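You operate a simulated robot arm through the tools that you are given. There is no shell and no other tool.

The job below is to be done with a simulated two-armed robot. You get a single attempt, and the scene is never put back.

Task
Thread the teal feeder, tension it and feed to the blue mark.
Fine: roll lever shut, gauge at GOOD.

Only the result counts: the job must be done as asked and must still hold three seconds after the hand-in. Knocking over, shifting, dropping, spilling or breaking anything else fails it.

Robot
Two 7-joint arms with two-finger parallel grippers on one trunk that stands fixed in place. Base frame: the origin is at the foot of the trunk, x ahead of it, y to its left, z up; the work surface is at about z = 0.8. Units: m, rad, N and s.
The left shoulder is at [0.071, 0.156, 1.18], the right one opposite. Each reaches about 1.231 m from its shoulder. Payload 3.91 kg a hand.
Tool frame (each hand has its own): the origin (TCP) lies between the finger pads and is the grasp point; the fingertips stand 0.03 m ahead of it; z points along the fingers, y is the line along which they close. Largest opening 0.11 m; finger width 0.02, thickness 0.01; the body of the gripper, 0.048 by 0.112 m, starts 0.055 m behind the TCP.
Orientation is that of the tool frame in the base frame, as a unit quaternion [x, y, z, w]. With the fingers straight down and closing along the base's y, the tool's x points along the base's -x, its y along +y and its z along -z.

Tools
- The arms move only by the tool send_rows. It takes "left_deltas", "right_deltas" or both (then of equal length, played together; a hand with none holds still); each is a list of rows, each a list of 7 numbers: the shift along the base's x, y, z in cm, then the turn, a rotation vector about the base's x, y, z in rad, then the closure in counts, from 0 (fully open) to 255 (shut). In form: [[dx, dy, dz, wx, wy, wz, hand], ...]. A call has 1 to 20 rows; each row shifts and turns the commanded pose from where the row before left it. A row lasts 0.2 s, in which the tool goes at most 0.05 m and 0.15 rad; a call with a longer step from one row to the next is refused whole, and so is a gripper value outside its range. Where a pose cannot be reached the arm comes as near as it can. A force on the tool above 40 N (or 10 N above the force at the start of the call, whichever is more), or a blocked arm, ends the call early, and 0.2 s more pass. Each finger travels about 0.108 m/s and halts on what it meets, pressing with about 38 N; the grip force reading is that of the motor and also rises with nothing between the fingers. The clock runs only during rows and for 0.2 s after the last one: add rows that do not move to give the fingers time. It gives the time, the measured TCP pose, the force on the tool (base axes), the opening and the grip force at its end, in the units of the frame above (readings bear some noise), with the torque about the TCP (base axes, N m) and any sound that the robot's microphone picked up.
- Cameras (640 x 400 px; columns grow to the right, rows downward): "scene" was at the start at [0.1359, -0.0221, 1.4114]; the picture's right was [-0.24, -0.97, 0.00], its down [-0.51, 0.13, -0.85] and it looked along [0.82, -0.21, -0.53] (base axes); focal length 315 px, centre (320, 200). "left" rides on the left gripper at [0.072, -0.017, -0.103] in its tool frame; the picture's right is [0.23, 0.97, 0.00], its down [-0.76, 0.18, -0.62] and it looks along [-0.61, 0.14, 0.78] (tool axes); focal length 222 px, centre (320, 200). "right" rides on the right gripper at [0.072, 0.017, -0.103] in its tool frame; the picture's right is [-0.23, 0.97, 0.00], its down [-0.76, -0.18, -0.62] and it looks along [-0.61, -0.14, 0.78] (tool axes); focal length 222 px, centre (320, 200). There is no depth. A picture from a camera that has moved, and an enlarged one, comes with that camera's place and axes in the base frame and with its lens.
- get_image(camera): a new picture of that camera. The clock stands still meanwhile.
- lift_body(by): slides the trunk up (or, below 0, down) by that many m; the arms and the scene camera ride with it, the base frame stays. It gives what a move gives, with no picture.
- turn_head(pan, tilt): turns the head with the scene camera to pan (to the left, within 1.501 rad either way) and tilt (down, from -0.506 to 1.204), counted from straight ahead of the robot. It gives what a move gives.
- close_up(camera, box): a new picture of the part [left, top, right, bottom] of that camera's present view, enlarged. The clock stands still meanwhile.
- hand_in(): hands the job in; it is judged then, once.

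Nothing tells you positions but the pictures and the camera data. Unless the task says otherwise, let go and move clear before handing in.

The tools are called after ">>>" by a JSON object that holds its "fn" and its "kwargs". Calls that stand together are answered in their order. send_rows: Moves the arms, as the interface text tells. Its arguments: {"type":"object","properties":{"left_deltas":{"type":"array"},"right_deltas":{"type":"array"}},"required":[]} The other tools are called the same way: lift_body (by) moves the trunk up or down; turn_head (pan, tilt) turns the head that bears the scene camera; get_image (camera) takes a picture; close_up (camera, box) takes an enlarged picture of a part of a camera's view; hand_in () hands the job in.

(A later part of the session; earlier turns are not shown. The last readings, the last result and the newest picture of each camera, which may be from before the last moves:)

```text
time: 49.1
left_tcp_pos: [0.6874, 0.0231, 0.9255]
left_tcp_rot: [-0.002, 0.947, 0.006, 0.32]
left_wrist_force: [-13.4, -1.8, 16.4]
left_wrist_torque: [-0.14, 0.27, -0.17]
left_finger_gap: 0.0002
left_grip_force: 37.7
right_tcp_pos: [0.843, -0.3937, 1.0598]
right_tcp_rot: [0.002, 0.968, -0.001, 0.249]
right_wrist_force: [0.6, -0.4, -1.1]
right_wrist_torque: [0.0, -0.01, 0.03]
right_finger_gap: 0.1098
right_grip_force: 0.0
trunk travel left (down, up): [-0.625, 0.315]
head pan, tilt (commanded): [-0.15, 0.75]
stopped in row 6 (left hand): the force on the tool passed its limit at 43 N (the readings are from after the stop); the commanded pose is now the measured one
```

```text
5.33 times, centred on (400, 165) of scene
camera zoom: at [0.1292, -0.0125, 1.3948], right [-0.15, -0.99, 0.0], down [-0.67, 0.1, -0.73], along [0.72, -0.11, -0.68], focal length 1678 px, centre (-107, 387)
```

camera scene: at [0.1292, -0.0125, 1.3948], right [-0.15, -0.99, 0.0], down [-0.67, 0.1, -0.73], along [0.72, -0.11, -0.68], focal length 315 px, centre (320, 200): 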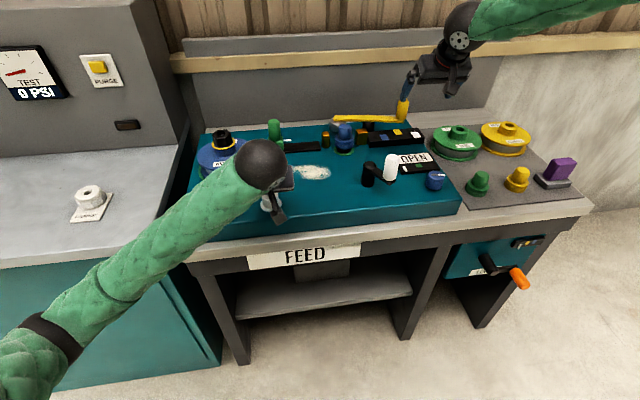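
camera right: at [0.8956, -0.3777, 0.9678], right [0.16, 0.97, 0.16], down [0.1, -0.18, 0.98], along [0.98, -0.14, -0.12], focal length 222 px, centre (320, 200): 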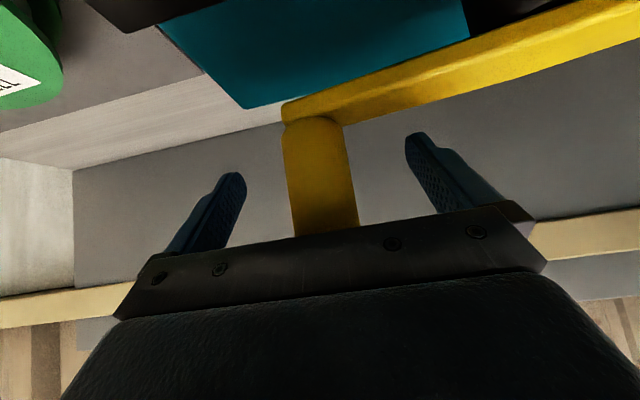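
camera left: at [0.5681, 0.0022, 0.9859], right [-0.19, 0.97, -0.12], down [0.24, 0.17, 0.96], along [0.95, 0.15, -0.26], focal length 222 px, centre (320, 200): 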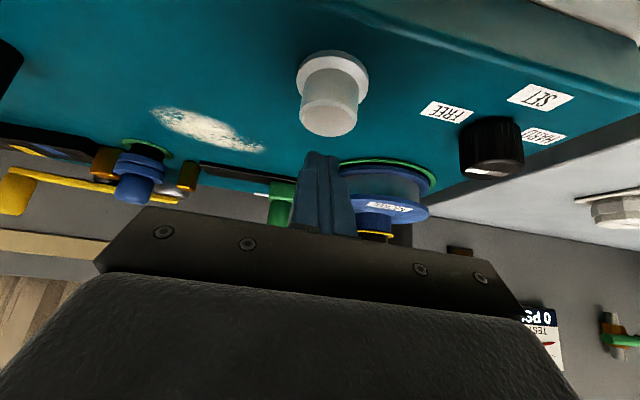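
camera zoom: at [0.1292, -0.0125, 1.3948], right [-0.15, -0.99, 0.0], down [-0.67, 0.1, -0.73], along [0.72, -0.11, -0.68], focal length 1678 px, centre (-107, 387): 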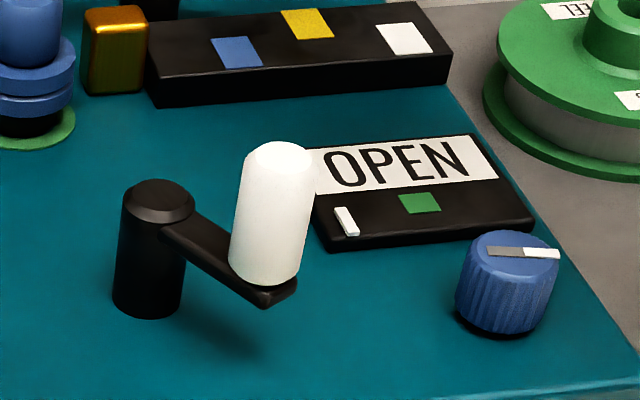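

The white cap didn't give under 40 N and there was no click, so it isn't a soft push-button. Before trying it further, I'll check whether the lever opens beyond its present position. I'll lift the left hand off and regrasp the yellow handle with the right.

>>> {"fn": "send_rows", "kwargs": {"left_deltas": [[0, 0, 2, 0, 0, 0, 255], [-2, 0, 3, 0, 0, 0, 255], [-2, 0, 3, 0, 0, 0, 255], [0, 0, 0, 0, 0, 0, 255], [0, 0, 0, 0, 0, 0, 255], [0, 0, 0, 0, 0, 0, 255], [0, 0, 0, 0, 0, 0, 255], [0, 0, 0, 0, 0, 0, 255], [0, 0, 0, 0, 0, 0, 255], [0, 0, 0, 0, 0, 0, 255], [0, 0, 0, 0, 0, 0, 255]], "right_deltas": [[3.8, 0.1, 0, 0, 0, 0, 0], [3.8, 0.1, 0, 0, 0, 0, 0], [2.0, 0.1, -3.75, 0, 0, 0, 0], [2.0, 0, -3.75, 0, 0, 0, 0], [2.0, 0, -3.75, 0, 0, 0, 0], [0, 0, 0, 0, 0, 0, 0], [0, 0, 0, 0, 0, 0, 120], [0, 0, 0, 0, 0, 0, 170], [0, 0, 0, 0, 0, 0, 230], [0, 0, 0, 0, 0, 0, 230], [0, 0, 0, 0, 0, 0, 230]]}}

>>> {"fn": "get_image", "kwargs": {"camera": "scene"}}

>>> {"fn": "get_image", "kwargs": {"camera": "right"}}

```text
time: 51.5
left_tcp_pos: [0.6486, 0.0232, 1.0019]
left_tcp_rot: [-0.002, 0.948, 0.006, 0.319]
left_wrist_force: [0.5, -0.6, 0.2]
left_wrist_torque: [0.0, -0.03, -0.01]
left_finger_gap: 0.0
left_grip_force: 37.9
right_tcp_pos: [0.9791, -0.39, 0.9492]
right_tcp_rot: [0.004, 0.968, -0.002, 0.25]
right_wrist_force: [6.7, -2.1, 9.8]
right_wrist_torque: [0.62, -0.52, -0.65]
right_finger_gap: 0.0317
right_grip_force: 45.8
trunk travel left (down, up): [-0.625, 0.315]
head pan, tilt (commanded): [-0.15, 0.75]
```

```text
taken
camera scene: at [0.1306, -0.0125, 1.3949], right [-0.15, -0.99, 0.0], down [-0.67, 0.1, -0.73], along [0.72, -0.11, -0.68], focal length 315 px, centre (320, 200)
```

scene: 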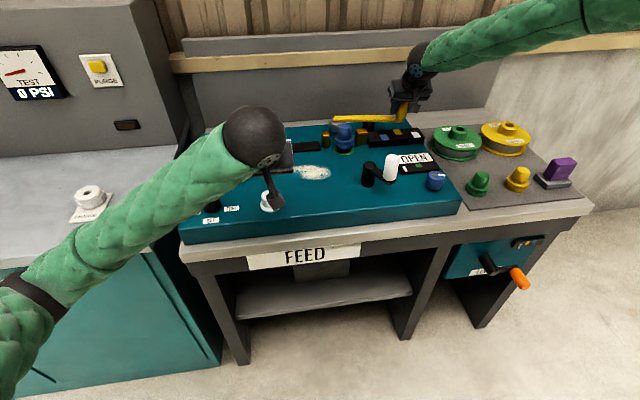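

```text
taken
camera right: at [0.8659, -0.3735, 1.0037], right [0.21, 0.97, 0.11], down [0.36, -0.18, 0.91], along [0.91, -0.15, -0.39], focal length 222 px, centre (320, 200)
```

right: 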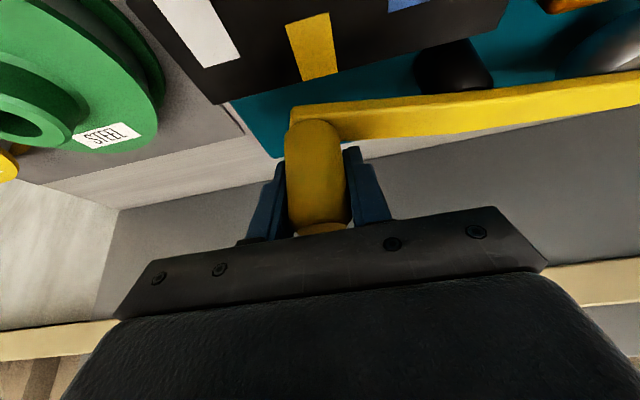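

>>> {"fn": "send_rows", "kwargs": {"right_deltas": [[-0.6, 0.05, 0, 0, 0, 0, 230], [-0.6, 0.08, 0, 0, 0, 0, 230], [-0.6, 0.12, 0, 0, 0, 0, 230], [0, 0, 0, 0, 0, 0, 230]]}}

>>> {"fn": "close_up", "kwargs": {"camera": "scene", "box": [300, 70, 460, 200]}}

```text
time: 52.5
left_tcp_pos: [0.6483, 0.0247, 1.003]
left_tcp_rot: [-0.003, 0.948, 0.006, 0.319]
left_wrist_force: [0.2, -0.6, -0.2]
left_wrist_torque: [0.03, 0.03, 0.02]
left_finger_gap: 0.0
left_grip_force: 37.8
right_tcp_pos: [0.9627, -0.3867, 0.9492]
right_tcp_rot: [0.002, 0.968, -0.001, 0.25]
right_wrist_force: [14.0, 9.9, 21.2]
right_wrist_torque: [1.03, -0.89, -0.89]
right_finger_gap: 0.0317
right_grip_force: 45.5
trunk travel left (down, up): [-0.625, 0.315]
head pan, tilt (commanded): [-0.15, 0.75]
```

```text
3.08 times, centred on (380, 135) of scene
camera zoom: at [0.1301, -0.0108, 1.395], right [-0.15, -0.99, 0.0], down [-0.67, 0.1, -0.73], along [0.72, -0.11, -0.68], focal length 968 px, centre (135, 400)
```

zoom: 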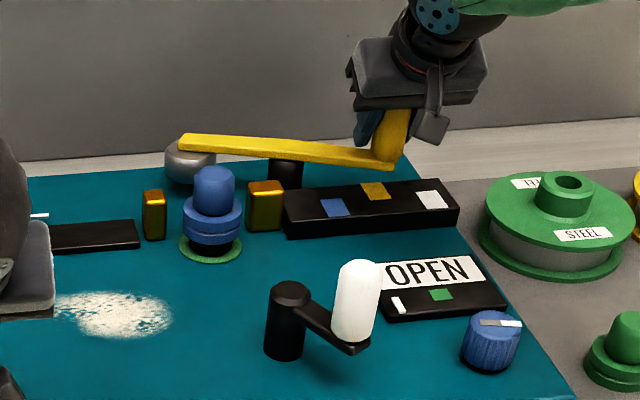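

The lever does open further, so I'll keep going to find its stop.

>>> {"fn": "send_rows", "kwargs": {"right_deltas": [[-0.6, 0.2, 0, 0, 0, 0, 230], [-0.6, 0.2, 0, 0, 0, 0, 230], [-0.6, 0.25, 0, 0, 0, 0, 230], [-0.6, 0.25, 0, 0, 0, 0, 230], [0, 0, 0, 0, 0, 0, 230]]}}

>>> {"fn": "close_up", "kwargs": {"camera": "scene", "box": [300, 70, 460, 200]}}

```text
time: 53.3
left_tcp_pos: [0.6485, 0.0231, 1.002]
left_tcp_rot: [-0.003, 0.948, 0.007, 0.319]
left_wrist_force: [-1.0, -0.5, -0.7]
left_wrist_torque: [0.01, 0.0, 0.01]
left_finger_gap: 0.0
left_grip_force: 38.4
right_tcp_pos: [0.9469, -0.3786, 0.949]
right_tcp_rot: [0.001, 0.968, -0.001, 0.252]
right_wrist_force: [3.3, 16.8, 7.7]
right_wrist_torque: [-0.39, 1.08, 0.43]
right_finger_gap: 0.0314
right_grip_force: 46.0
trunk travel left (down, up): [-0.625, 0.315]
head pan, tilt (commanded): [-0.15, 0.75]
stopped in row 3 (right hand): the force on the tool passed its limit at 49 N (the readings are from after the stop); the commanded pose is now the measured one
```

```text
3.08 times, centred on (380, 135) of scene
camera zoom: at [0.1306, -0.012, 1.3943], right [-0.15, -0.99, 0.0], down [-0.67, 0.1, -0.73], along [0.72, -0.11, -0.68], focal length 968 px, centre (135, 400)
```

zoom: 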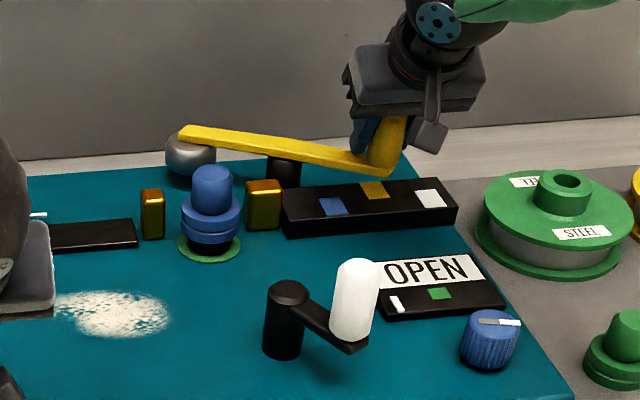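

The handle seems to be at its stop now, after about 45° of swing. I'll release it, back off with the right hand, and retry the shuttle with the left.

>>> {"fn": "send_rows", "kwargs": {"right_deltas": [[0, 0, 0, 0, 0, 0, 120], [0, 0, 0, 0, 0, 0, 0], [0, 0, 0, 0, 0, 0, 0], [-2.2, 0, 3.8, 0, 0, 0, 0], [-2.2, 0, 3.8, 0, 0, 0, 0], [-2.2, -1, 3.8, 0, 0, 0, 0], [-2.2, -2, 0, 0, 0, 0, 0], [0, 0, 0, 0, 0, 0, 0], [0, 0, 0, 0, 0, 0, 0]], "left_deltas": [[0, 0, 3.5, 0, 0, 0, 100], [0, 0, 3.5, 0, 0, 0, 0], [4, -0.5, 0, 0, 0.07, 0, 0], [4, -0.5, 0, 0, 0.08, 0, 0], [4, -0.5, 0, 0, 0, 0, 0], [4, -0.5, 0, 0, 0, 0, 0], [4, -0.5, 0, 0, 0, 0, 0], [2, 0, -3.4, 0, 0, 0, 0], [2, 0, -3.4, 0, 0, 0, 0]]}}

>>> {"fn": "get_image", "kwargs": {"camera": "left"}}

>>> {"fn": "get_image", "kwargs": {"camera": "scene"}}

```text
time: 55.3
left_tcp_pos: [0.8906, -0.0034, 1.0036]
left_tcp_rot: [-0.002, 0.969, 0.008, 0.245]
left_wrist_force: [-0.3, 0.5, -0.2]
left_wrist_torque: [0.02, 0.05, 0.03]
left_finger_gap: 0.1099
left_grip_force: 0.1
right_tcp_pos: [0.8617, -0.4123, 1.0614]
right_tcp_rot: [0.003, 0.968, -0.001, 0.251]
right_wrist_force: [0.9, 0.2, 0.1]
right_wrist_torque: [0.02, 0.0, 0.04]
right_finger_gap: 0.1101
right_grip_force: 0.1
trunk travel left (down, up): [-0.625, 0.315]
head pan, tilt (commanded): [-0.15, 0.75]
```

```text
taken
camera left: at [0.778, -0.0227, 1.0597], right [-0.21, 0.97, -0.1], down [0.37, 0.17, 0.91], along [0.91, 0.15, -0.4], focal length 222 px, centre (320, 200)
```

left: 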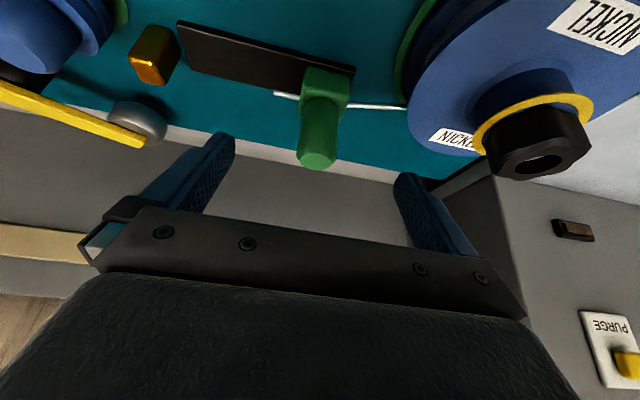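

```text
taken
camera scene: at [0.1312, -0.0137, 1.3948], right [-0.15, -0.99, 0.0], down [-0.67, 0.1, -0.73], along [0.72, -0.11, -0.68], focal length 315 px, centre (320, 200)
```

scene: 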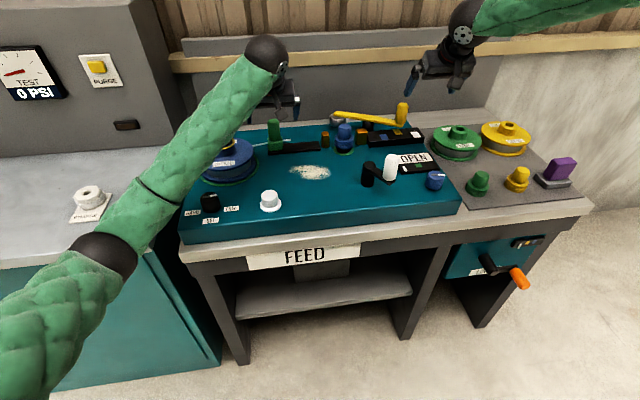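

>>> {"fn": "send_rows", "kwargs": {"left_deltas": [[2.25, 0.05, -3.1, 0, 0, 0, 0], [2.25, 0.05, -3.1, 0, 0, 0, 0], [0, 0, 0, 0, 0, 0, 0], [0, 0, 0, 0, 0, 0, 120], [0, 0, 0, 0, 0, 0, 170], [0, 0, 0, 0, 0, 0, 230], [0, 0, 0, 0, 0, 0, 230]]}}

>>> {"fn": "send_rows", "kwargs": {"left_deltas": [[0, -0.2, 0, 0, 0, 0, 230], [0, -0.2, 0, 0, 0, 0, 230], [0, -0.2, 0, 0, 0, 0, 230], [0, -0.2, 0, 0, 0, 0, 230], [0, 0, 0, 0, 0, 0, 230]]}}

>>> {"fn": "close_up", "kwargs": {"camera": "scene", "box": [230, 100, 430, 220]}}

```text
time: 56.9
left_tcp_pos: [0.9343, -0.0021, 0.9412]
left_tcp_rot: [-0.002, 0.969, 0.006, 0.247]
left_wrist_force: [4.4, -22.6, -3.0]
left_wrist_torque: [-1.56, -0.02, -0.19]
left_finger_gap: 0.0336
left_grip_force: 44.8
right_tcp_pos: [0.8612, -0.4124, 1.0611]
right_tcp_rot: [0.003, 0.968, 0.0, 0.25]
right_wrist_force: [-0.3, 0.5, 0.7]
right_wrist_torque: [0.01, 0.0, 0.02]
right_finger_gap: 0.1099
right_grip_force: 0.0
trunk travel left (down, up): [-0.625, 0.315]
head pan, tilt (commanded): [-0.15, 0.75]
```

```text
time: 58.1
left_tcp_pos: [0.9344, -0.0089, 0.9417]
left_tcp_rot: [-0.002, 0.969, 0.007, 0.246]
left_wrist_force: [-3.7, 0.5, -3.3]
left_wrist_torque: [-1.09, 0.07, 0.11]
left_finger_gap: 0.034
left_grip_force: 44.9
right_tcp_pos: [0.862, -0.4108, 1.0616]
right_tcp_rot: [0.002, 0.968, -0.001, 0.252]
right_wrist_force: [0.7, -0.2, 0.2]
right_wrist_torque: [0.0, -0.01, 0.01]
right_finger_gap: 0.1098
right_grip_force: 0.0
trunk travel left (down, up): [-0.625, 0.315]
head pan, tilt (commanded): [-0.15, 0.75]
```

```text
3.20 times, centred on (330, 160) of scene
camera zoom: at [0.1312, -0.0125, 1.3948], right [-0.15, -0.99, 0.0], down [-0.67, 0.1, -0.73], along [0.72, -0.11, -0.68], focal length 1007 px, centre (288, 328)
```

zoom: 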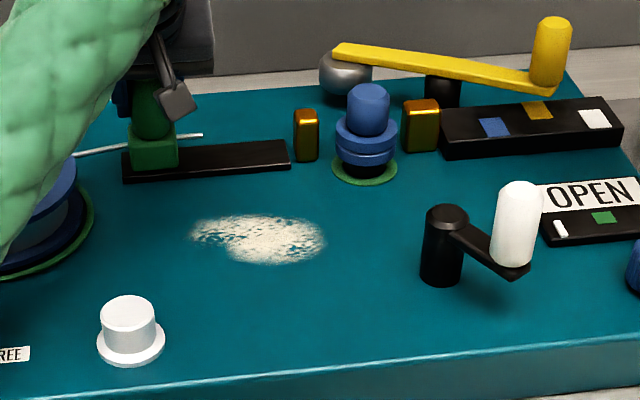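

The shuttle slides freely now; the lever had to be fully open. I'll continue along −y in small steps.

>>> {"fn": "send_rows", "kwargs": {"left_deltas": [[0, -0.5, 0, 0, 0, 0, 230], [0, -0.5, 0, 0, 0, 0, 230], [0, -0.5, 0, 0, 0, 0, 230], [0, -0.5, 0, 0, 0, 0, 230], [0, -0.5, 0, 0, 0, 0, 230], [0, -0.5, 0, 0, 0, 0, 230], [0, -0.5, 0, 0, 0, 0, 230], [0, -0.5, 0, 0, 0, 0, 230], [0, -0.5, 0, 0, 0, 0, 230], [0, -0.5, 0, 0, 0, 0, 230], [0, 0, 0, 0, 0, 0, 230]]}}

>>> {"fn": "close_up", "kwargs": {"camera": "scene", "box": [230, 100, 430, 220]}}

```text
time: 60.5
left_tcp_pos: [0.9329, -0.0578, 0.9415]
left_tcp_rot: [-0.003, 0.969, 0.007, 0.246]
left_wrist_force: [11.5, 2.4, 3.7]
left_wrist_torque: [-1.07, -0.19, -0.02]
left_finger_gap: 0.0333
left_grip_force: 45.1
right_tcp_pos: [0.8615, -0.4111, 1.0623]
right_tcp_rot: [0.002, 0.968, -0.001, 0.251]
right_wrist_force: [0.7, 0.1, -1.1]
right_wrist_torque: [0.01, 0.04, -0.02]
right_finger_gap: 0.1101
right_grip_force: 0.1
trunk travel left (down, up): [-0.625, 0.315]
head pan, tilt (commanded): [-0.15, 0.75]
```

```text
3.20 times, centred on (330, 160) of scene
camera zoom: at [0.1317, -0.0123, 1.3947], right [-0.15, -0.99, 0.0], down [-0.68, 0.1, -0.73], along [0.72, -0.11, -0.68], focal length 1007 px, centre (288, 328)
```

zoom: 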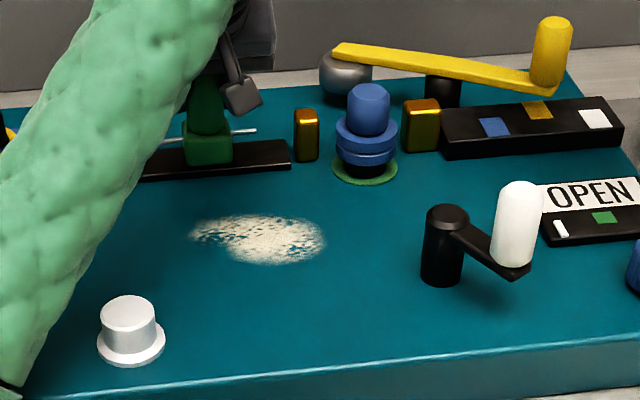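

>>> {"fn": "send_rows", "kwargs": {"left_deltas": [[0.1, -0.5, 0, 0, 0, 0, 230], [0.1, -0.5, 0, 0, 0, 0, 230], [0, -0.5, 0, 0, 0, 0, 230], [0, -0.5, 0, 0, 0, 0, 230], [0, -0.5, 0, 0, 0, 0, 230], [0, -0.5, 0, 0, 0, 0, 230], [0, -0.5, 0, 0, 0, 0, 230], [0, -0.5, 0, 0, 0, 0, 230], [0, 0, 0, 0, 0, 0, 230]]}}

>>> {"fn": "close_up", "kwargs": {"camera": "scene", "box": [230, 100, 430, 220]}}

```text
time: 62.5
left_tcp_pos: [0.9337, -0.0975, 0.9421]
left_tcp_rot: [-0.003, 0.969, 0.007, 0.246]
left_wrist_force: [-35.2, 12.4, -11.7]
left_wrist_torque: [-1.13, 0.19, 0.13]
left_finger_gap: 0.0333
left_grip_force: 44.7
right_tcp_pos: [0.8591, -0.4103, 1.0627]
right_tcp_rot: [0.002, 0.968, -0.001, 0.252]
right_wrist_force: [0.4, 0.8, -0.2]
right_wrist_torque: [-0.03, 0.02, -0.01]
right_finger_gap: 0.11
right_grip_force: 0.0
trunk travel left (down, up): [-0.625, 0.315]
head pan, tilt (commanded): [-0.15, 0.75]
```

```text
3.20 times, centred on (330, 160) of scene
camera zoom: at [0.1291, -0.0116, 1.3948], right [-0.15, -0.99, 0.0], down [-0.67, 0.1, -0.73], along [0.72, -0.11, -0.68], focal length 1007 px, centre (288, 328)
```

zoom: 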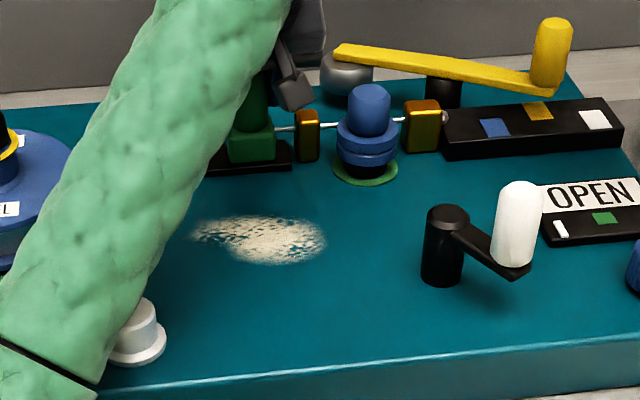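

The wire now runs through both guides, past the blue roll, up to the mark block. I'll relax the side load and nudge the shuttle to its end stop to make sure it's home.

>>> {"fn": "send_rows", "kwargs": {"left_deltas": [[-0.4, 0, 0, 0, 0, 0, 230], [0, -0.3, 0, 0, 0, 0, 230], [0, -0.3, 0, 0, 0, 0, 230], [0, 0, 0, 0, 0, 0, 230]]}}

>>> {"fn": "close_up", "kwargs": {"camera": "scene", "box": [280, 110, 440, 210]}}

```text
time: 63.5
left_tcp_pos: [0.9357, -0.0974, 0.9418]
left_tcp_rot: [-0.007, 0.969, 0.01, 0.246]
left_wrist_force: [-1.7, 44.6, 0.5]
left_wrist_torque: [-1.06, 0.11, 0.19]
left_finger_gap: 0.0336
left_grip_force: 44.7
right_tcp_pos: [0.8588, -0.414, 1.0632]
right_tcp_rot: [0.003, 0.968, -0.001, 0.251]
right_wrist_force: [-0.2, 0.6, -0.2]
right_wrist_torque: [0.0, -0.03, 0.04]
right_finger_gap: 0.1099
right_grip_force: 0.1
trunk travel left (down, up): [-0.625, 0.315]
head pan, tilt (commanded): [-0.15, 0.75]
stopped in row 4 (left hand): the force on the tool passed its limit at 52 N (the readings are from after the stop); the commanded pose is now the measured one
```

```text
4.00 times, centred on (360, 160) of scene
camera zoom: at [0.1303, -0.0105, 1.3949], right [-0.15, -0.99, 0.0], down [-0.67, 0.1, -0.73], along [0.72, -0.11, -0.68], focal length 1259 px, centre (160, 360)
```

zoom: 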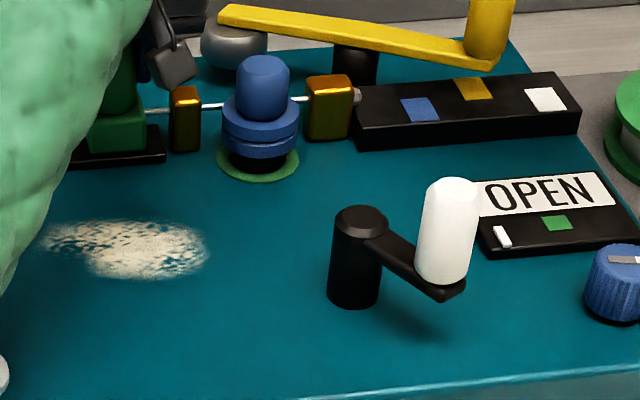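

The shuttle is at its end stop. I'll relieve the load, let go with the left hand, and bring the right hand back to the lever handle at about (0.947, −0.379).

>>> {"fn": "send_rows", "kwargs": {"left_deltas": [[0, 0.4, 0, 0, 0, 0, 230], [0, 0, 0, 0, 0, 0, 120], [0, 0, 0, 0, 0, 0, 0], [0, 0, 0, 0, 0, 0, 0], [-2.0, 0, 3.4, 0, 0, 0, 0], [-2.0, 0, 3.4, 0, 0, 0, 0], [-2.0, 0.5, 3.4, 0, 0, 0, 0], [-3.0, 2, 2, 0, 0, 0, 0], [-3.0, 3, 0, 0, 0, 0, 0], [-3.0, 3, 0, 0, 0, 0, 0], [-3.0, 3, 0, 0, 0, 0, 0]], "right_deltas": [[0, 0, 0, 0, 0, 0, 0], [0, 0, 0, 0, 0, 0, 0], [0, 0, 0, 0, 0, 0, 0], [0, 0, 0, 0, 0, 0, 0], [0, 0, 0, 0, 0, 0, 0], [0, 0, 0, 0, 0, 0, 0], [0, 0, 0, 0, 0, 0, 0], [1.2, 1.5, 0, 0, 0, 0, 0], [1.2, 1.5, 0, 0, 0, 0, 0], [0, 0, 0, 0, 0, 0, 0], [0, 0, 0, 0, 0, 0, 0]]}}

>>> {"fn": "get_image", "kwargs": {"camera": "right"}}

>>> {"fn": "get_image", "kwargs": {"camera": "scene"}}

```text
time: 66.2
left_tcp_pos: [0.8157, 0.0938, 1.0203]
left_tcp_rot: [-0.031, 0.961, 0.069, 0.267]
left_wrist_force: [-0.1, 0.1, 0.1]
left_wrist_torque: [0.0, -0.02, -0.01]
left_finger_gap: 0.11
left_grip_force: 0.0
left hand out of reach, approached as far as the arm can: row 8, 9, 10, 11
right_tcp_pos: [0.8831, -0.3842, 1.0624]
right_tcp_rot: [0.003, 0.968, -0.001, 0.252]
right_wrist_force: [-0.3, -1.1, -0.3]
right_wrist_torque: [0.03, -0.05, 0.03]
right_finger_gap: 0.1101
right_grip_force: 0.0
trunk travel left (down, up): [-0.625, 0.315]
head pan, tilt (commanded): [-0.15, 0.75]
stopped in row 11 (left hand): the arm was blocked; the commanded pose is now the measured one
```

```text
taken
camera right: at [0.7689, -0.367, 1.1166], right [0.2, 0.97, 0.11], down [0.36, -0.18, 0.91], along [0.91, -0.15, -0.39], focal length 222 px, centre (320, 200)
```

right: 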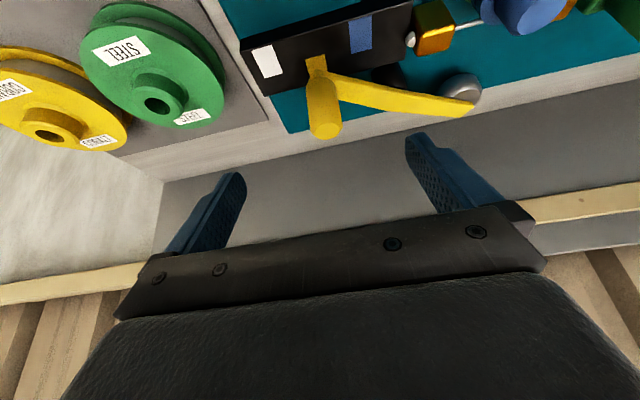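

```text
taken
camera scene: at [0.131, -0.0138, 1.3947], right [-0.15, -0.99, 0.0], down [-0.67, 0.1, -0.73], along [0.72, -0.11, -0.68], focal length 315 px, centre (320, 200)
```

scene: 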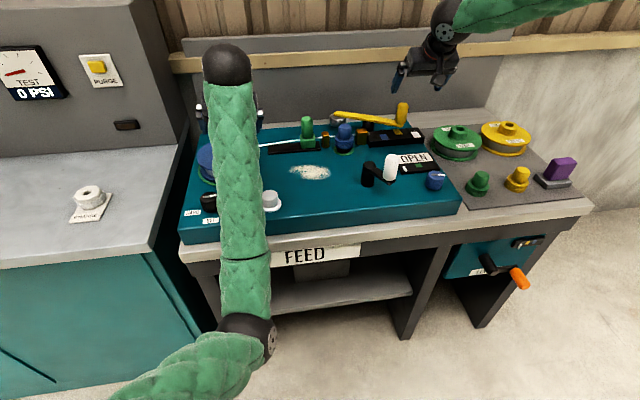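

The left arm got into an awkward elbow posture and stopped close above the spool nut. I'll look before moving it.

>>> {"fn": "get_image", "kwargs": {"camera": "left"}}

>>> {"fn": "close_up", "kwargs": {"camera": "scene", "box": [180, 30, 340, 230]}}

```text
taken
camera left: at [0.7029, 0.0583, 1.0685], right [-0.29, 0.96, 0.0], down [0.32, 0.1, 0.94], along [0.9, 0.27, -0.33], focal length 222 px, centre (320, 200)
```

left: 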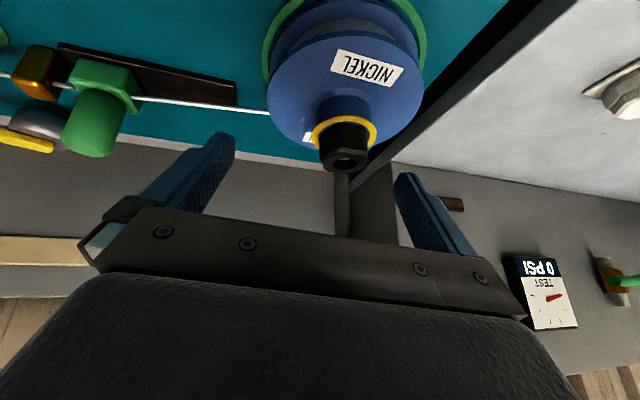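

```text
2.00 times, centred on (260, 130) of scene
camera zoom: at [0.131, -0.0138, 1.3947], right [-0.15, -0.99, 0.0], down [-0.67, 0.1, -0.73], along [0.72, -0.11, -0.68], focal length 629 px, centre (440, 340)
```

zoom: 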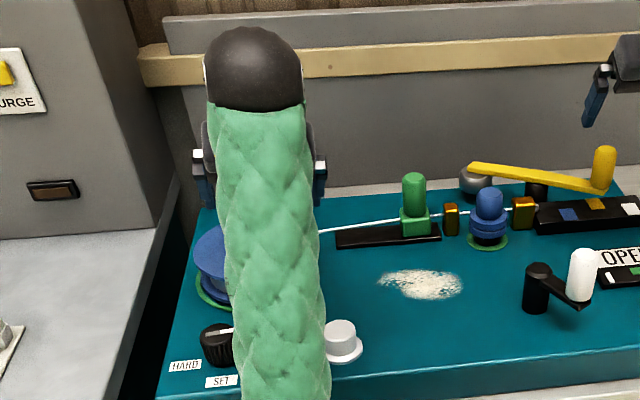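

>>> {"fn": "send_rows", "kwargs": {"left_deltas": [[0, 0, 2, 0, 0, 0, 0], [0, 0, 3, 0, 0, 0, 0], [0, 0, 3, 0, 0, 0, 0], [0, 0, 3, 0, 0, 0, 0], [0, 0, 0, 0, 0, 0, 0]]}}

>>> {"fn": "get_image", "kwargs": {"camera": "scene"}}

```text
time: 67.5
left_tcp_pos: [0.8496, 0.1459, 1.1007]
left_tcp_rot: [-0.05, 0.956, 0.103, 0.272]
left_wrist_force: [0.3, 0.8, -0.1]
left_wrist_torque: [0.01, 0.03, 0.04]
left_finger_gap: 0.11
left_grip_force: 0.1
left hand out of reach, approached as far as the arm can: row 3, 4
right_tcp_pos: [0.8834, -0.3836, 1.0621]
right_tcp_rot: [0.003, 0.968, 0.0, 0.252]
right_wrist_force: [-0.4, 0.1, 0.3]
right_wrist_torque: [-0.01, 0.01, 0.02]
right_finger_gap: 0.1102
right_grip_force: 0.0
trunk travel left (down, up): [-0.625, 0.315]
head pan, tilt (commanded): [-0.15, 0.75]
stopped in row 5 (left hand): the arm was blocked; the commanded pose is now the measured one
```

```text
taken
camera scene: at [0.1312, -0.0128, 1.3947], right [-0.15, -0.99, 0.0], down [-0.67, 0.1, -0.73], along [0.72, -0.11, -0.68], focal length 315 px, centre (320, 200)
```

scene: 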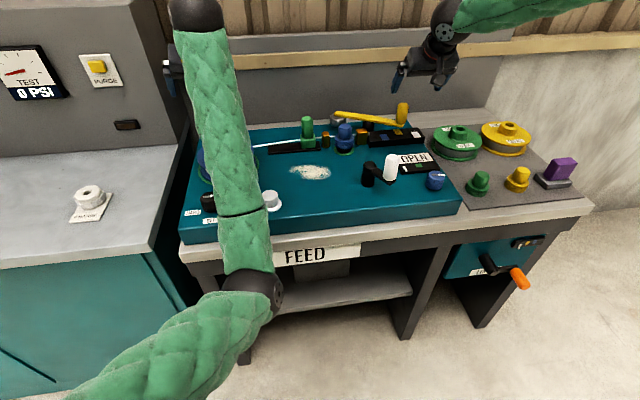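

>>> {"fn": "send_rows", "kwargs": {"left_deltas": [[-3, 0, 2, 0, 0, 0, 0], [-3, 0, 2, 0, 0, 0, 0], [-3, 0, 2, 0, 0, 0, 0], [-3, 0, 1, 0, 0, 0, 0], [0, 0, 0, 0, 0, 0, 0]]}}

>>> {"fn": "get_image", "kwargs": {"camera": "scene"}}

```text
time: 69.0
left_tcp_pos: [0.8031, 0.2199, 1.1204]
left_tcp_rot: [-0.071, 0.945, 0.139, 0.286]
left_wrist_force: [0.2, -0.2, 0.8]
left_wrist_torque: [0.03, 0.01, -0.03]
left_finger_gap: 0.11
left_grip_force: 0.0
left hand out of reach, approached as far as the arm can: row 1, 2, 3, 4
right_tcp_pos: [0.8833, -0.384, 1.0636]
right_tcp_rot: [0.003, 0.968, -0.002, 0.252]
right_wrist_force: [-0.1, 0.8, -1.0]
right_wrist_torque: [0.0, 0.0, -0.02]
right_finger_gap: 0.11
right_grip_force: 0.1
trunk travel left (down, up): [-0.625, 0.315]
head pan, tilt (commanded): [-0.15, 0.75]
stopped in row 5 (left hand): the arm was blocked; the commanded pose is now the measured one
```

```text
taken
camera scene: at [0.131, -0.0123, 1.3947], right [-0.15, -0.99, 0.0], down [-0.67, 0.1, -0.73], along [0.72, -0.11, -0.68], focal length 315 px, centre (320, 200)
```

scene: 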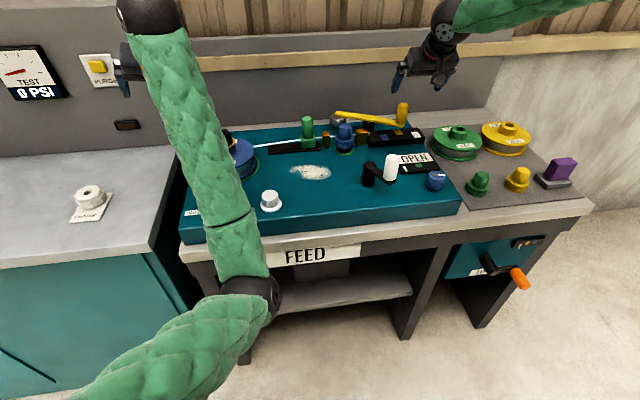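

>>> {"fn": "send_rows", "kwargs": {"left_deltas": [[0, 0, 1, 0, -0.1, 0, 0], [-1, 0, 1, 0, -0.1, 0, 0], [-2, 0, 1, 0, -0.1, 0, 0], [-2, 0, 1, 0, -0.1, 0, 0], [-2, 0, 1, 0, 0, 0, 0]]}}

>>> {"fn": "get_image", "kwargs": {"camera": "scene"}}

```text
time: 70.3
left_tcp_pos: [0.7355, 0.251, 1.1905]
left_tcp_rot: [-0.108, 0.857, 0.153, 0.481]
left_wrist_force: [0.1, -0.2, -0.1]
left_wrist_torque: [-0.02, -0.01, 0.0]
left_finger_gap: 0.1097
left_grip_force: 0.0
right_tcp_pos: [0.8831, -0.384, 1.0615]
right_tcp_rot: [0.003, 0.968, -0.001, 0.25]
right_wrist_force: [-0.3, 0.4, 0.3]
right_wrist_torque: [-0.02, -0.02, 0.03]
right_finger_gap: 0.11
right_grip_force: 0.1
trunk travel left (down, up): [-0.625, 0.315]
head pan, tilt (commanded): [-0.15, 0.75]
stopped in row 5 (left hand): the arm was blocked; the commanded pose is now the measured one
```

```text
taken
camera scene: at [0.1313, -0.0124, 1.3947], right [-0.15, -0.99, 0.0], down [-0.67, 0.1, -0.73], along [0.72, -0.11, -0.68], focal length 315 px, centre (320, 200)
```

scene: 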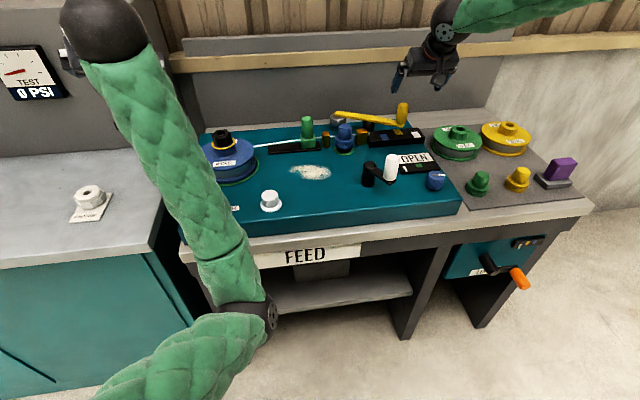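

The left arm is clear of the bench parts now, if awkwardly bent, so I'll leave it there. The right hand goes back to the lever handle at (0.95, −0.381) and grips it.

>>> {"fn": "send_rows", "kwargs": {"right_deltas": [[1.67, 0.08, -2.93, 0, 0, 0, 0], [1.67, 0.08, -2.93, 0, 0, 0, 0], [1.67, 0.08, -2.93, 0, 0, 0, 0], [1.67, 0.08, -2.9, 0, 0, 0, 0], [0, 0, 0, 0, 0, 0, 0], [0, 0, 0, 0, 0, 0, 120], [0, 0, 0, 0, 0, 0, 170], [0, 0, 0, 0, 0, 0, 230], [0, 0, 0, 0, 0, 0, 230]]}}

>>> {"fn": "close_up", "kwargs": {"camera": "scene", "box": [270, 60, 450, 200]}}

```text
time: 72.3
left_tcp_pos: [0.7316, 0.2498, 1.1919]
left_tcp_rot: [-0.108, 0.857, 0.153, 0.48]
left_wrist_force: [0.0, 0.3, 0.7]
left_wrist_torque: [0.01, 0.0, -0.01]
left_finger_gap: 0.11
left_grip_force: 0.0
right_tcp_pos: [0.9526, -0.3879, 0.9493]
right_tcp_rot: [0.007, 0.967, -0.005, 0.253]
right_wrist_force: [-15.9, -38.9, 20.7]
right_wrist_torque: [-0.28, 0.91, -0.23]
right_finger_gap: 0.0351
right_grip_force: 24.6
trunk travel left (down, up): [-0.625, 0.315]
head pan, tilt (commanded): [-0.15, 0.75]
stopped in row 9 (right hand): the force on the tool passed its limit at 42 N (the readings are from after the stop); the commanded pose is now the measured one
```

```text
2.86 times, centred on (360, 130) of scene
camera zoom: at [0.1275, -0.0154, 1.395], right [-0.15, -0.99, 0.0], down [-0.67, 0.11, -0.73], along [0.72, -0.11, -0.68], focal length 899 px, centre (206, 400)
```

zoom: 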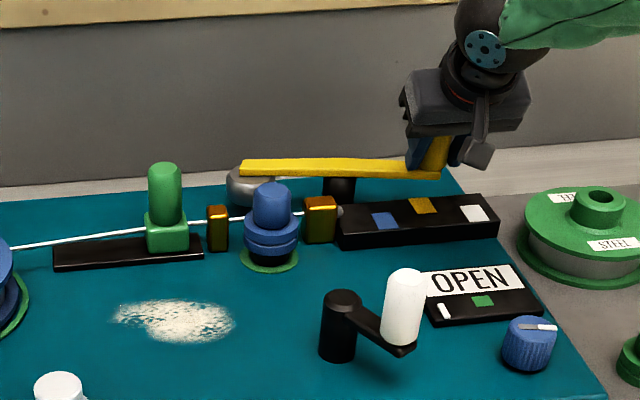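

>>> {"fn": "send_rows", "kwargs": {"right_deltas": [[0, -0.4, 0, 0, 0, 0, 230], [0, 0, 0, 0, 0, 0, 230], [0, 0, 0, 0, 0, 0, 230]]}}

>>> {"fn": "get_image", "kwargs": {"camera": "right"}}

>>> {"fn": "close_up", "kwargs": {"camera": "scene", "box": [300, 70, 440, 180]}}

```text
time: 73.1
left_tcp_pos: [0.7317, 0.2486, 1.1914]
left_tcp_rot: [-0.109, 0.856, 0.155, 0.481]
left_wrist_force: [0.5, 0.1, 0.1]
left_wrist_torque: [-0.02, 0.01, 0.0]
left_finger_gap: 0.1099
left_grip_force: 0.1
right_tcp_pos: [0.9523, -0.3879, 0.9486]
right_tcp_rot: [0.005, 0.967, -0.002, 0.254]
right_wrist_force: [-5.4, -40.2, 25.1]
right_wrist_torque: [-0.45, -0.43, -0.93]
right_finger_gap: 0.0348
right_grip_force: 24.0
trunk travel left (down, up): [-0.625, 0.315]
head pan, tilt (commanded): [-0.15, 0.75]
```

```text
taken
camera right: at [0.8368, -0.3707, 1.0024], right [0.21, 0.97, 0.11], down [0.36, -0.18, 0.92], along [0.91, -0.15, -0.38], focal length 222 px, centre (320, 200)
```

right: 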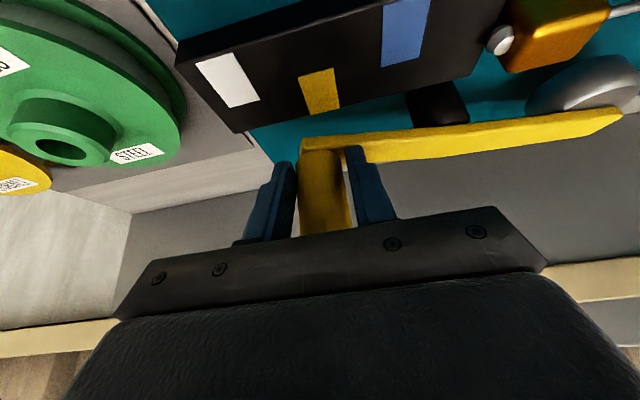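

```text
3.64 times, centred on (370, 125) of scene
camera zoom: at [0.1282, -0.0151, 1.3951], right [-0.15, -0.99, 0.0], down [-0.67, 0.1, -0.73], along [0.72, -0.11, -0.68], focal length 1144 px, centre (138, 473)
```

zoom: 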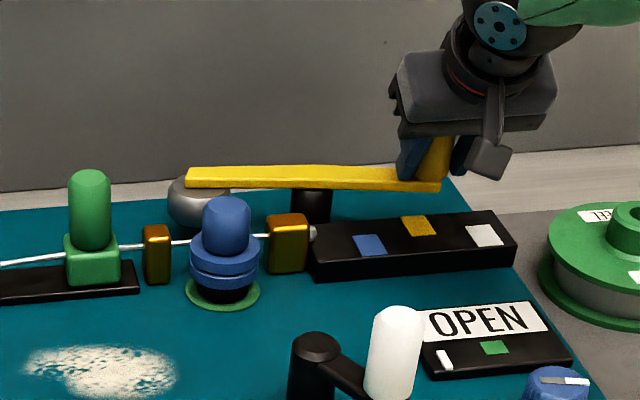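

Closing squeezed the handle slightly toward shut, and a fingertip is pressing on the lever bar. I'll reopen, recentre on the handle at about (0.966, −0.388) a little higher, and grip again.

>>> {"fn": "send_rows", "kwargs": {"right_deltas": [[0, 0, 0, 0, 0, 0, 100], [0, 0, 0, 0, 0, 0, 60], [0.7, 0.2, 0.4, 0, 0, 0, 60], [0.5, 0, 0, 0, 0, 0, 60], [0, 0, 0, 0, 0, 0, 60]]}}

>>> {"fn": "get_image", "kwargs": {"camera": "right"}}

```text
time: 74.3
left_tcp_pos: [0.735, 0.2497, 1.1887]
left_tcp_rot: [-0.109, 0.857, 0.154, 0.48]
left_wrist_force: [-0.8, -0.2, 0.1]
left_wrist_torque: [0.01, 0.03, 0.01]
left_finger_gap: 0.1097
left_grip_force: 0.1
right_tcp_pos: [0.9636, -0.3838, 0.9497]
right_tcp_rot: [0.004, 0.968, -0.003, 0.25]
right_wrist_force: [0.0, 0.1, 1.5]
right_wrist_torque: [0.06, -0.01, 0.01]
right_finger_gap: 0.0843
right_grip_force: 0.2
trunk travel left (down, up): [-0.625, 0.315]
head pan, tilt (commanded): [-0.15, 0.75]
```

```text
taken
camera right: at [0.8494, -0.3657, 1.0035], right [0.21, 0.97, 0.11], down [0.36, -0.18, 0.92], along [0.91, -0.15, -0.39], focal length 222 px, centre (320, 200)
```

right: 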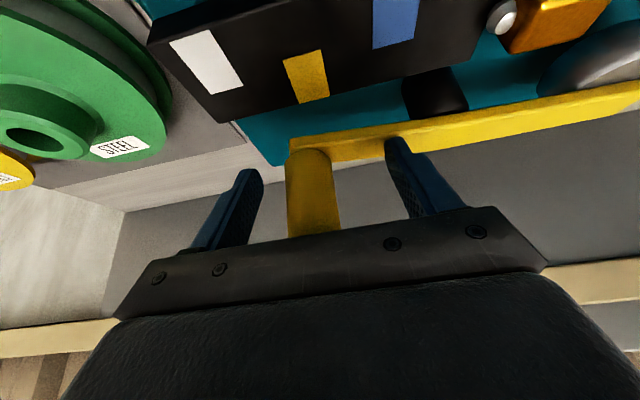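

>>> {"fn": "send_rows", "kwargs": {"right_deltas": [[0.5, -0.4, 0, 0, 0, 0, 60], [0, 0, 0, 0, 0, 0, 130], [0, 0, 0, 0, 0, 0, 180], [0, 0, 0, 0, 0, 0, 230], [0, 0, 0, 0, 0, 0, 230]]}}

>>> {"fn": "get_image", "kwargs": {"camera": "right"}}

```text
time: 75.5
left_tcp_pos: [0.7336, 0.2477, 1.1895]
left_tcp_rot: [-0.108, 0.857, 0.154, 0.48]
left_wrist_force: [-0.2, 0.3, -0.3]
left_wrist_torque: [0.01, 0.01, 0.0]
left_finger_gap: 0.1098
left_grip_force: 0.1
right_tcp_pos: [0.9696, -0.3919, 0.9495]
right_tcp_rot: [0.005, 0.968, -0.002, 0.252]
right_wrist_force: [-2.9, -33.6, 6.3]
right_wrist_torque: [0.37, 0.13, -0.43]
right_finger_gap: 0.0308
right_grip_force: 44.8
trunk travel left (down, up): [-0.625, 0.315]
head pan, tilt (commanded): [-0.15, 0.75]
```

```text
taken
camera right: at [0.8541, -0.3741, 1.0034], right [0.21, 0.97, 0.11], down [0.36, -0.18, 0.92], along [0.91, -0.15, -0.39], focal length 222 px, centre (320, 200)
```

right: 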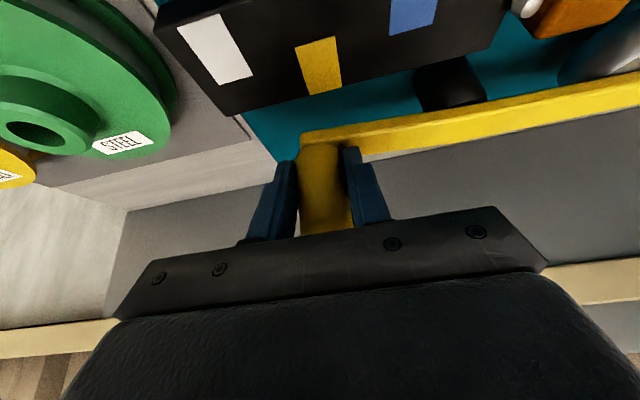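

A good grip now. I'll relieve the side load and swing the lever along its arc toward shut.

>>> {"fn": "send_rows", "kwargs": {"right_deltas": [[0, -0.5, 0, 0, 0, 0, 230], [0.6, -0.05, 0, 0, 0, 0, 230], [0.6, -0.03, 0, 0, 0, 0, 230], [0.6, 0, 0, 0, 0, 0, 230], [0.6, 0, 0, 0, 0, 0, 230], [0, 0, 0, 0, 0, 0, 230]]}}

>>> {"fn": "close_up", "kwargs": {"camera": "scene", "box": [270, 70, 450, 200]}}

```text
time: 76.9
left_tcp_pos: [0.7342, 0.2527, 1.1887]
left_tcp_rot: [-0.109, 0.857, 0.153, 0.479]
left_wrist_force: [0.6, 0.0, 0.0]
left_wrist_torque: [0.0, 0.0, 0.0]
left_finger_gap: 0.1099
left_grip_force: 0.0
right_tcp_pos: [0.9939, -0.3926, 0.949]
right_tcp_rot: [0.004, 0.968, -0.002, 0.251]
right_wrist_force: [-2.4, 5.6, -5.1]
right_wrist_torque: [1.37, -0.03, 0.29]
right_finger_gap: 0.0319
right_grip_force: 45.1
trunk travel left (down, up): [-0.625, 0.315]
head pan, tilt (commanded): [-0.15, 0.75]
```

```text
3.08 times, centred on (360, 135) of scene
camera zoom: at [0.1314, -0.0125, 1.3947], right [-0.15, -0.99, 0.0], down [-0.68, 0.1, -0.73], along [0.72, -0.11, -0.68], focal length 968 px, centre (197, 400)
```

zoom: 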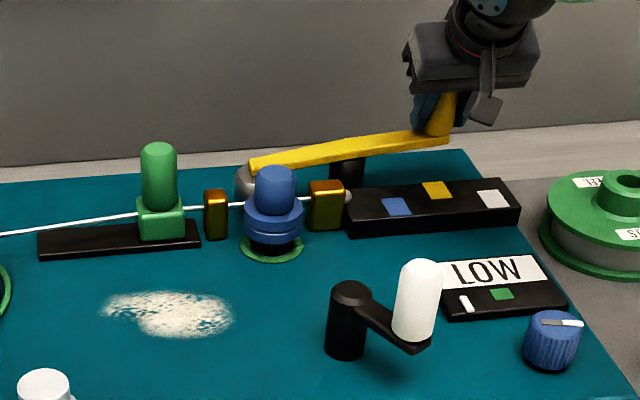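

The gauge changed to LOW, so the wire is gripped. I'll keep pushing the lever to its shut stop.

>>> {"fn": "send_rows", "kwargs": {"right_deltas": [[0.5, 0, 0, 0, 0, 0, 230], [0.5, 0, 0, 0, 0, 0, 230], [0.5, 0.03, 0, 0, 0, 0, 230], [0.5, 0.05, 0, 0, 0, 0, 230], [0.5, 0.1, 0, 0, 0, 0, 230], [0.4, 0.1, 0, 0, 0, 0, 230], [0, 0, 0, 0, 0, 0, 230]]}}

>>> {"fn": "close_up", "kwargs": {"camera": "scene", "box": [270, 70, 450, 200]}}

```text
time: 77.5
left_tcp_pos: [0.7316, 0.2508, 1.191]
left_tcp_rot: [-0.109, 0.856, 0.154, 0.481]
left_wrist_force: [-0.6, 0.3, -0.5]
left_wrist_torque: [0.01, -0.01, -0.05]
left_finger_gap: 0.1099
left_grip_force: 0.0
right_tcp_pos: [0.9967, -0.3929, 0.9498]
right_tcp_rot: [0.004, 0.969, -0.002, 0.248]
right_wrist_force: [-20.4, 4.0, 9.7]
right_wrist_torque: [1.15, 0.31, -0.05]
right_finger_gap: 0.0316
right_grip_force: 45.0
trunk travel left (down, up): [-0.625, 0.315]
head pan, tilt (commanded): [-0.15, 0.75]
stopped in row 2 (right hand): the force on the tool passed its limit at 42 N (the readings are from after the stop); the commanded pose is now the measured one
```

```text
3.08 times, centred on (360, 135) of scene
camera zoom: at [0.1281, -0.0125, 1.3955], right [-0.15, -0.99, 0.0], down [-0.67, 0.1, -0.73], along [0.72, -0.11, -0.68], focal length 968 px, centre (197, 400)
```

zoom: 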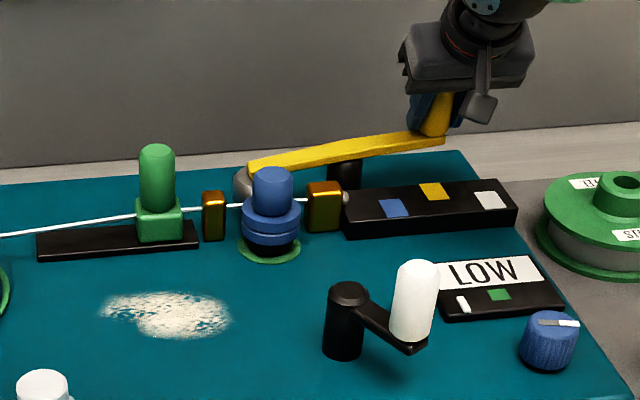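

>>> {"fn": "get_image", "kwargs": {"camera": "right"}}

>>> {"fn": "close_up", "kwargs": {"camera": "scene", "box": [310, 100, 390, 160]}}

>>> {"fn": "close_up", "kwargs": {"camera": "right", "box": [480, 0, 640, 120]}}

```text
taken
camera right: at [0.883, -0.374, 1.0042], right [0.21, 0.97, 0.11], down [0.37, -0.18, 0.91], along [0.91, -0.15, -0.39], focal length 222 px, centre (320, 200)
```

right: 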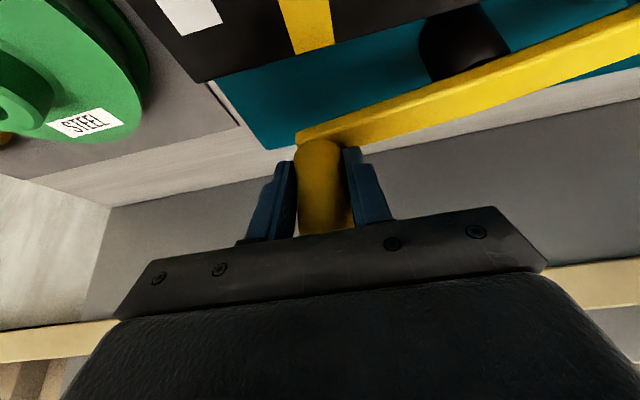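

```text
6.67 times, centred on (350, 130) of scene
camera zoom: at [0.1281, -0.0125, 1.3955], right [-0.15, -0.99, 0.0], down [-0.67, 0.1, -0.73], along [0.72, -0.11, -0.68], focal length 2098 px, centre (120, 667)
```

zoom: 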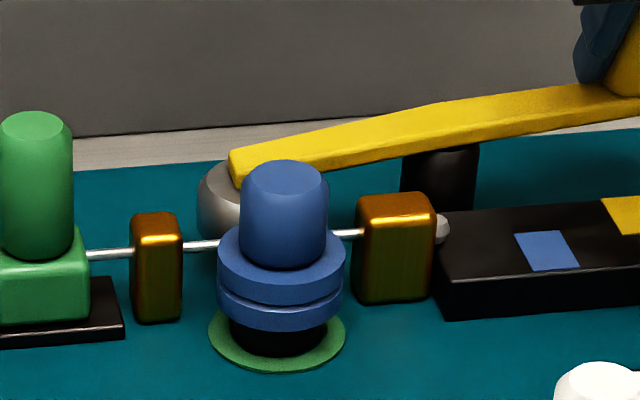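

```text
3.33 times, centred on (560, 60) of right
camera zoom: at [0.883, -0.374, 1.0042], right [0.21, 0.97, 0.11], down [0.37, -0.18, 0.91], along [0.91, -0.15, -0.39], focal length 740 px, centre (-480, 667)
```

zoom: 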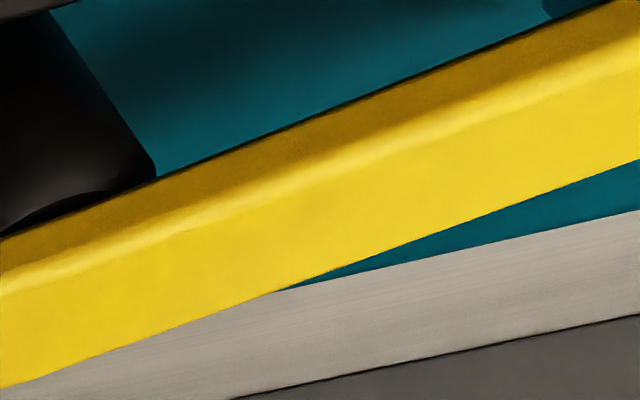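

By comparison with my first grasp, the handle base is back within about 2 mm of its original shut position. I'll release the lever and back off, and at the same time lift the left arm up and left to recover a better posture.

>>> {"fn": "send_rows", "kwargs": {"right_deltas": [[0, 0, 0, 0, 0, 0, 120], [0, 0, 0, 0, 0, 0, 0], [0, 0, 0, 0, 0, 0, 0], [-2.2, 0, 3.6, 0, 0, 0, 0], [-2.2, 0, 3.6, 0, 0, 0, 0], [-2.2, 0, 3.6, 0, 0, 0, 0], [-3.5, 0, 1, 0, 0, 0, 0], [0, 0, 0, 0, 0, 0, 0]], "left_deltas": [[-1.5, 1.5, 1.5, 0, 0, 0, 0], [-2, 2, 2, 0, 0, 0, 0], [-2, 2, 2, 0, 0, 0, 0], [-2, 2, 2, 0, 0, 0, 0], [-2, 2, 2, 0, 0, 0, 0], [-2, 2, 2, 0, 0, 0, 0], [-2, 2, 2, 0, 0, 0, 0], [0, 0, 0, 0, 0, 0, 0]]}}

>>> {"fn": "get_image", "kwargs": {"camera": "scene"}}

>>> {"fn": "close_up", "kwargs": {"camera": "scene", "box": [270, 70, 450, 200]}}

```text
time: 79.3
left_tcp_pos: [0.6036, 0.3862, 1.3247]
left_tcp_rot: [-0.108, 0.857, 0.153, 0.479]
left_wrist_force: [0.5, 1.5, -0.3]
left_wrist_torque: [-0.04, 0.05, 0.0]
left_finger_gap: 0.1098
left_grip_force: 0.0
right_tcp_pos: [0.9014, -0.3919, 1.0633]
right_tcp_rot: [0.004, 0.969, -0.003, 0.246]
right_wrist_force: [0.1, 0.2, -0.9]
right_wrist_torque: [-0.02, 0.01, 0.0]
right_finger_gap: 0.1101
right_grip_force: 0.0
trunk travel left (down, up): [-0.625, 0.315]
head pan, tilt (commanded): [-0.15, 0.75]
```

```text
taken
camera scene: at [0.1332, -0.0125, 1.3944], right [-0.15, -0.99, 0.0], down [-0.68, 0.1, -0.73], along [0.72, -0.11, -0.68], focal length 315 px, centre (320, 200)
```

scene: 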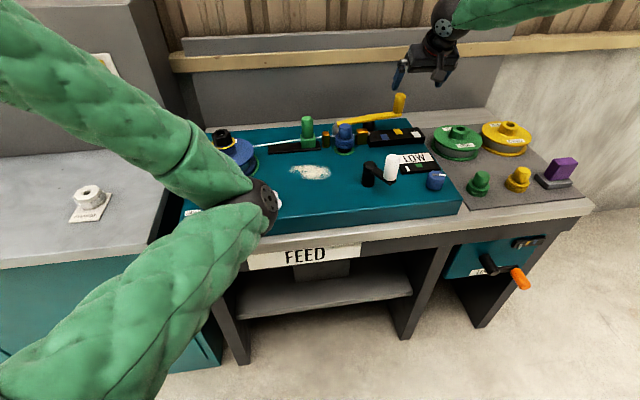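

```text
3.08 times, centred on (360, 135) of scene
camera zoom: at [0.1332, -0.0125, 1.3944], right [-0.15, -0.99, 0.0], down [-0.68, 0.1, -0.73], along [0.72, -0.11, -0.68], focal length 968 px, centre (197, 400)
```

zoom: 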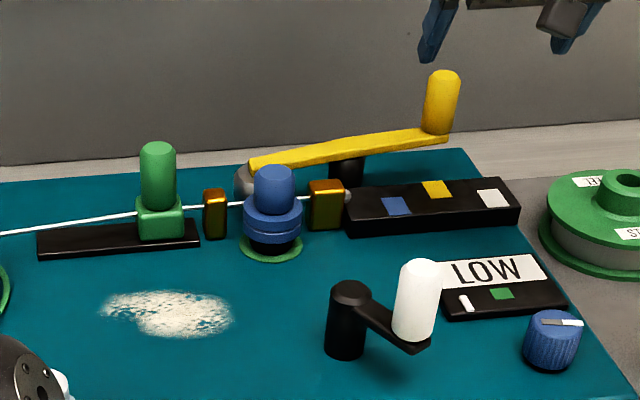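

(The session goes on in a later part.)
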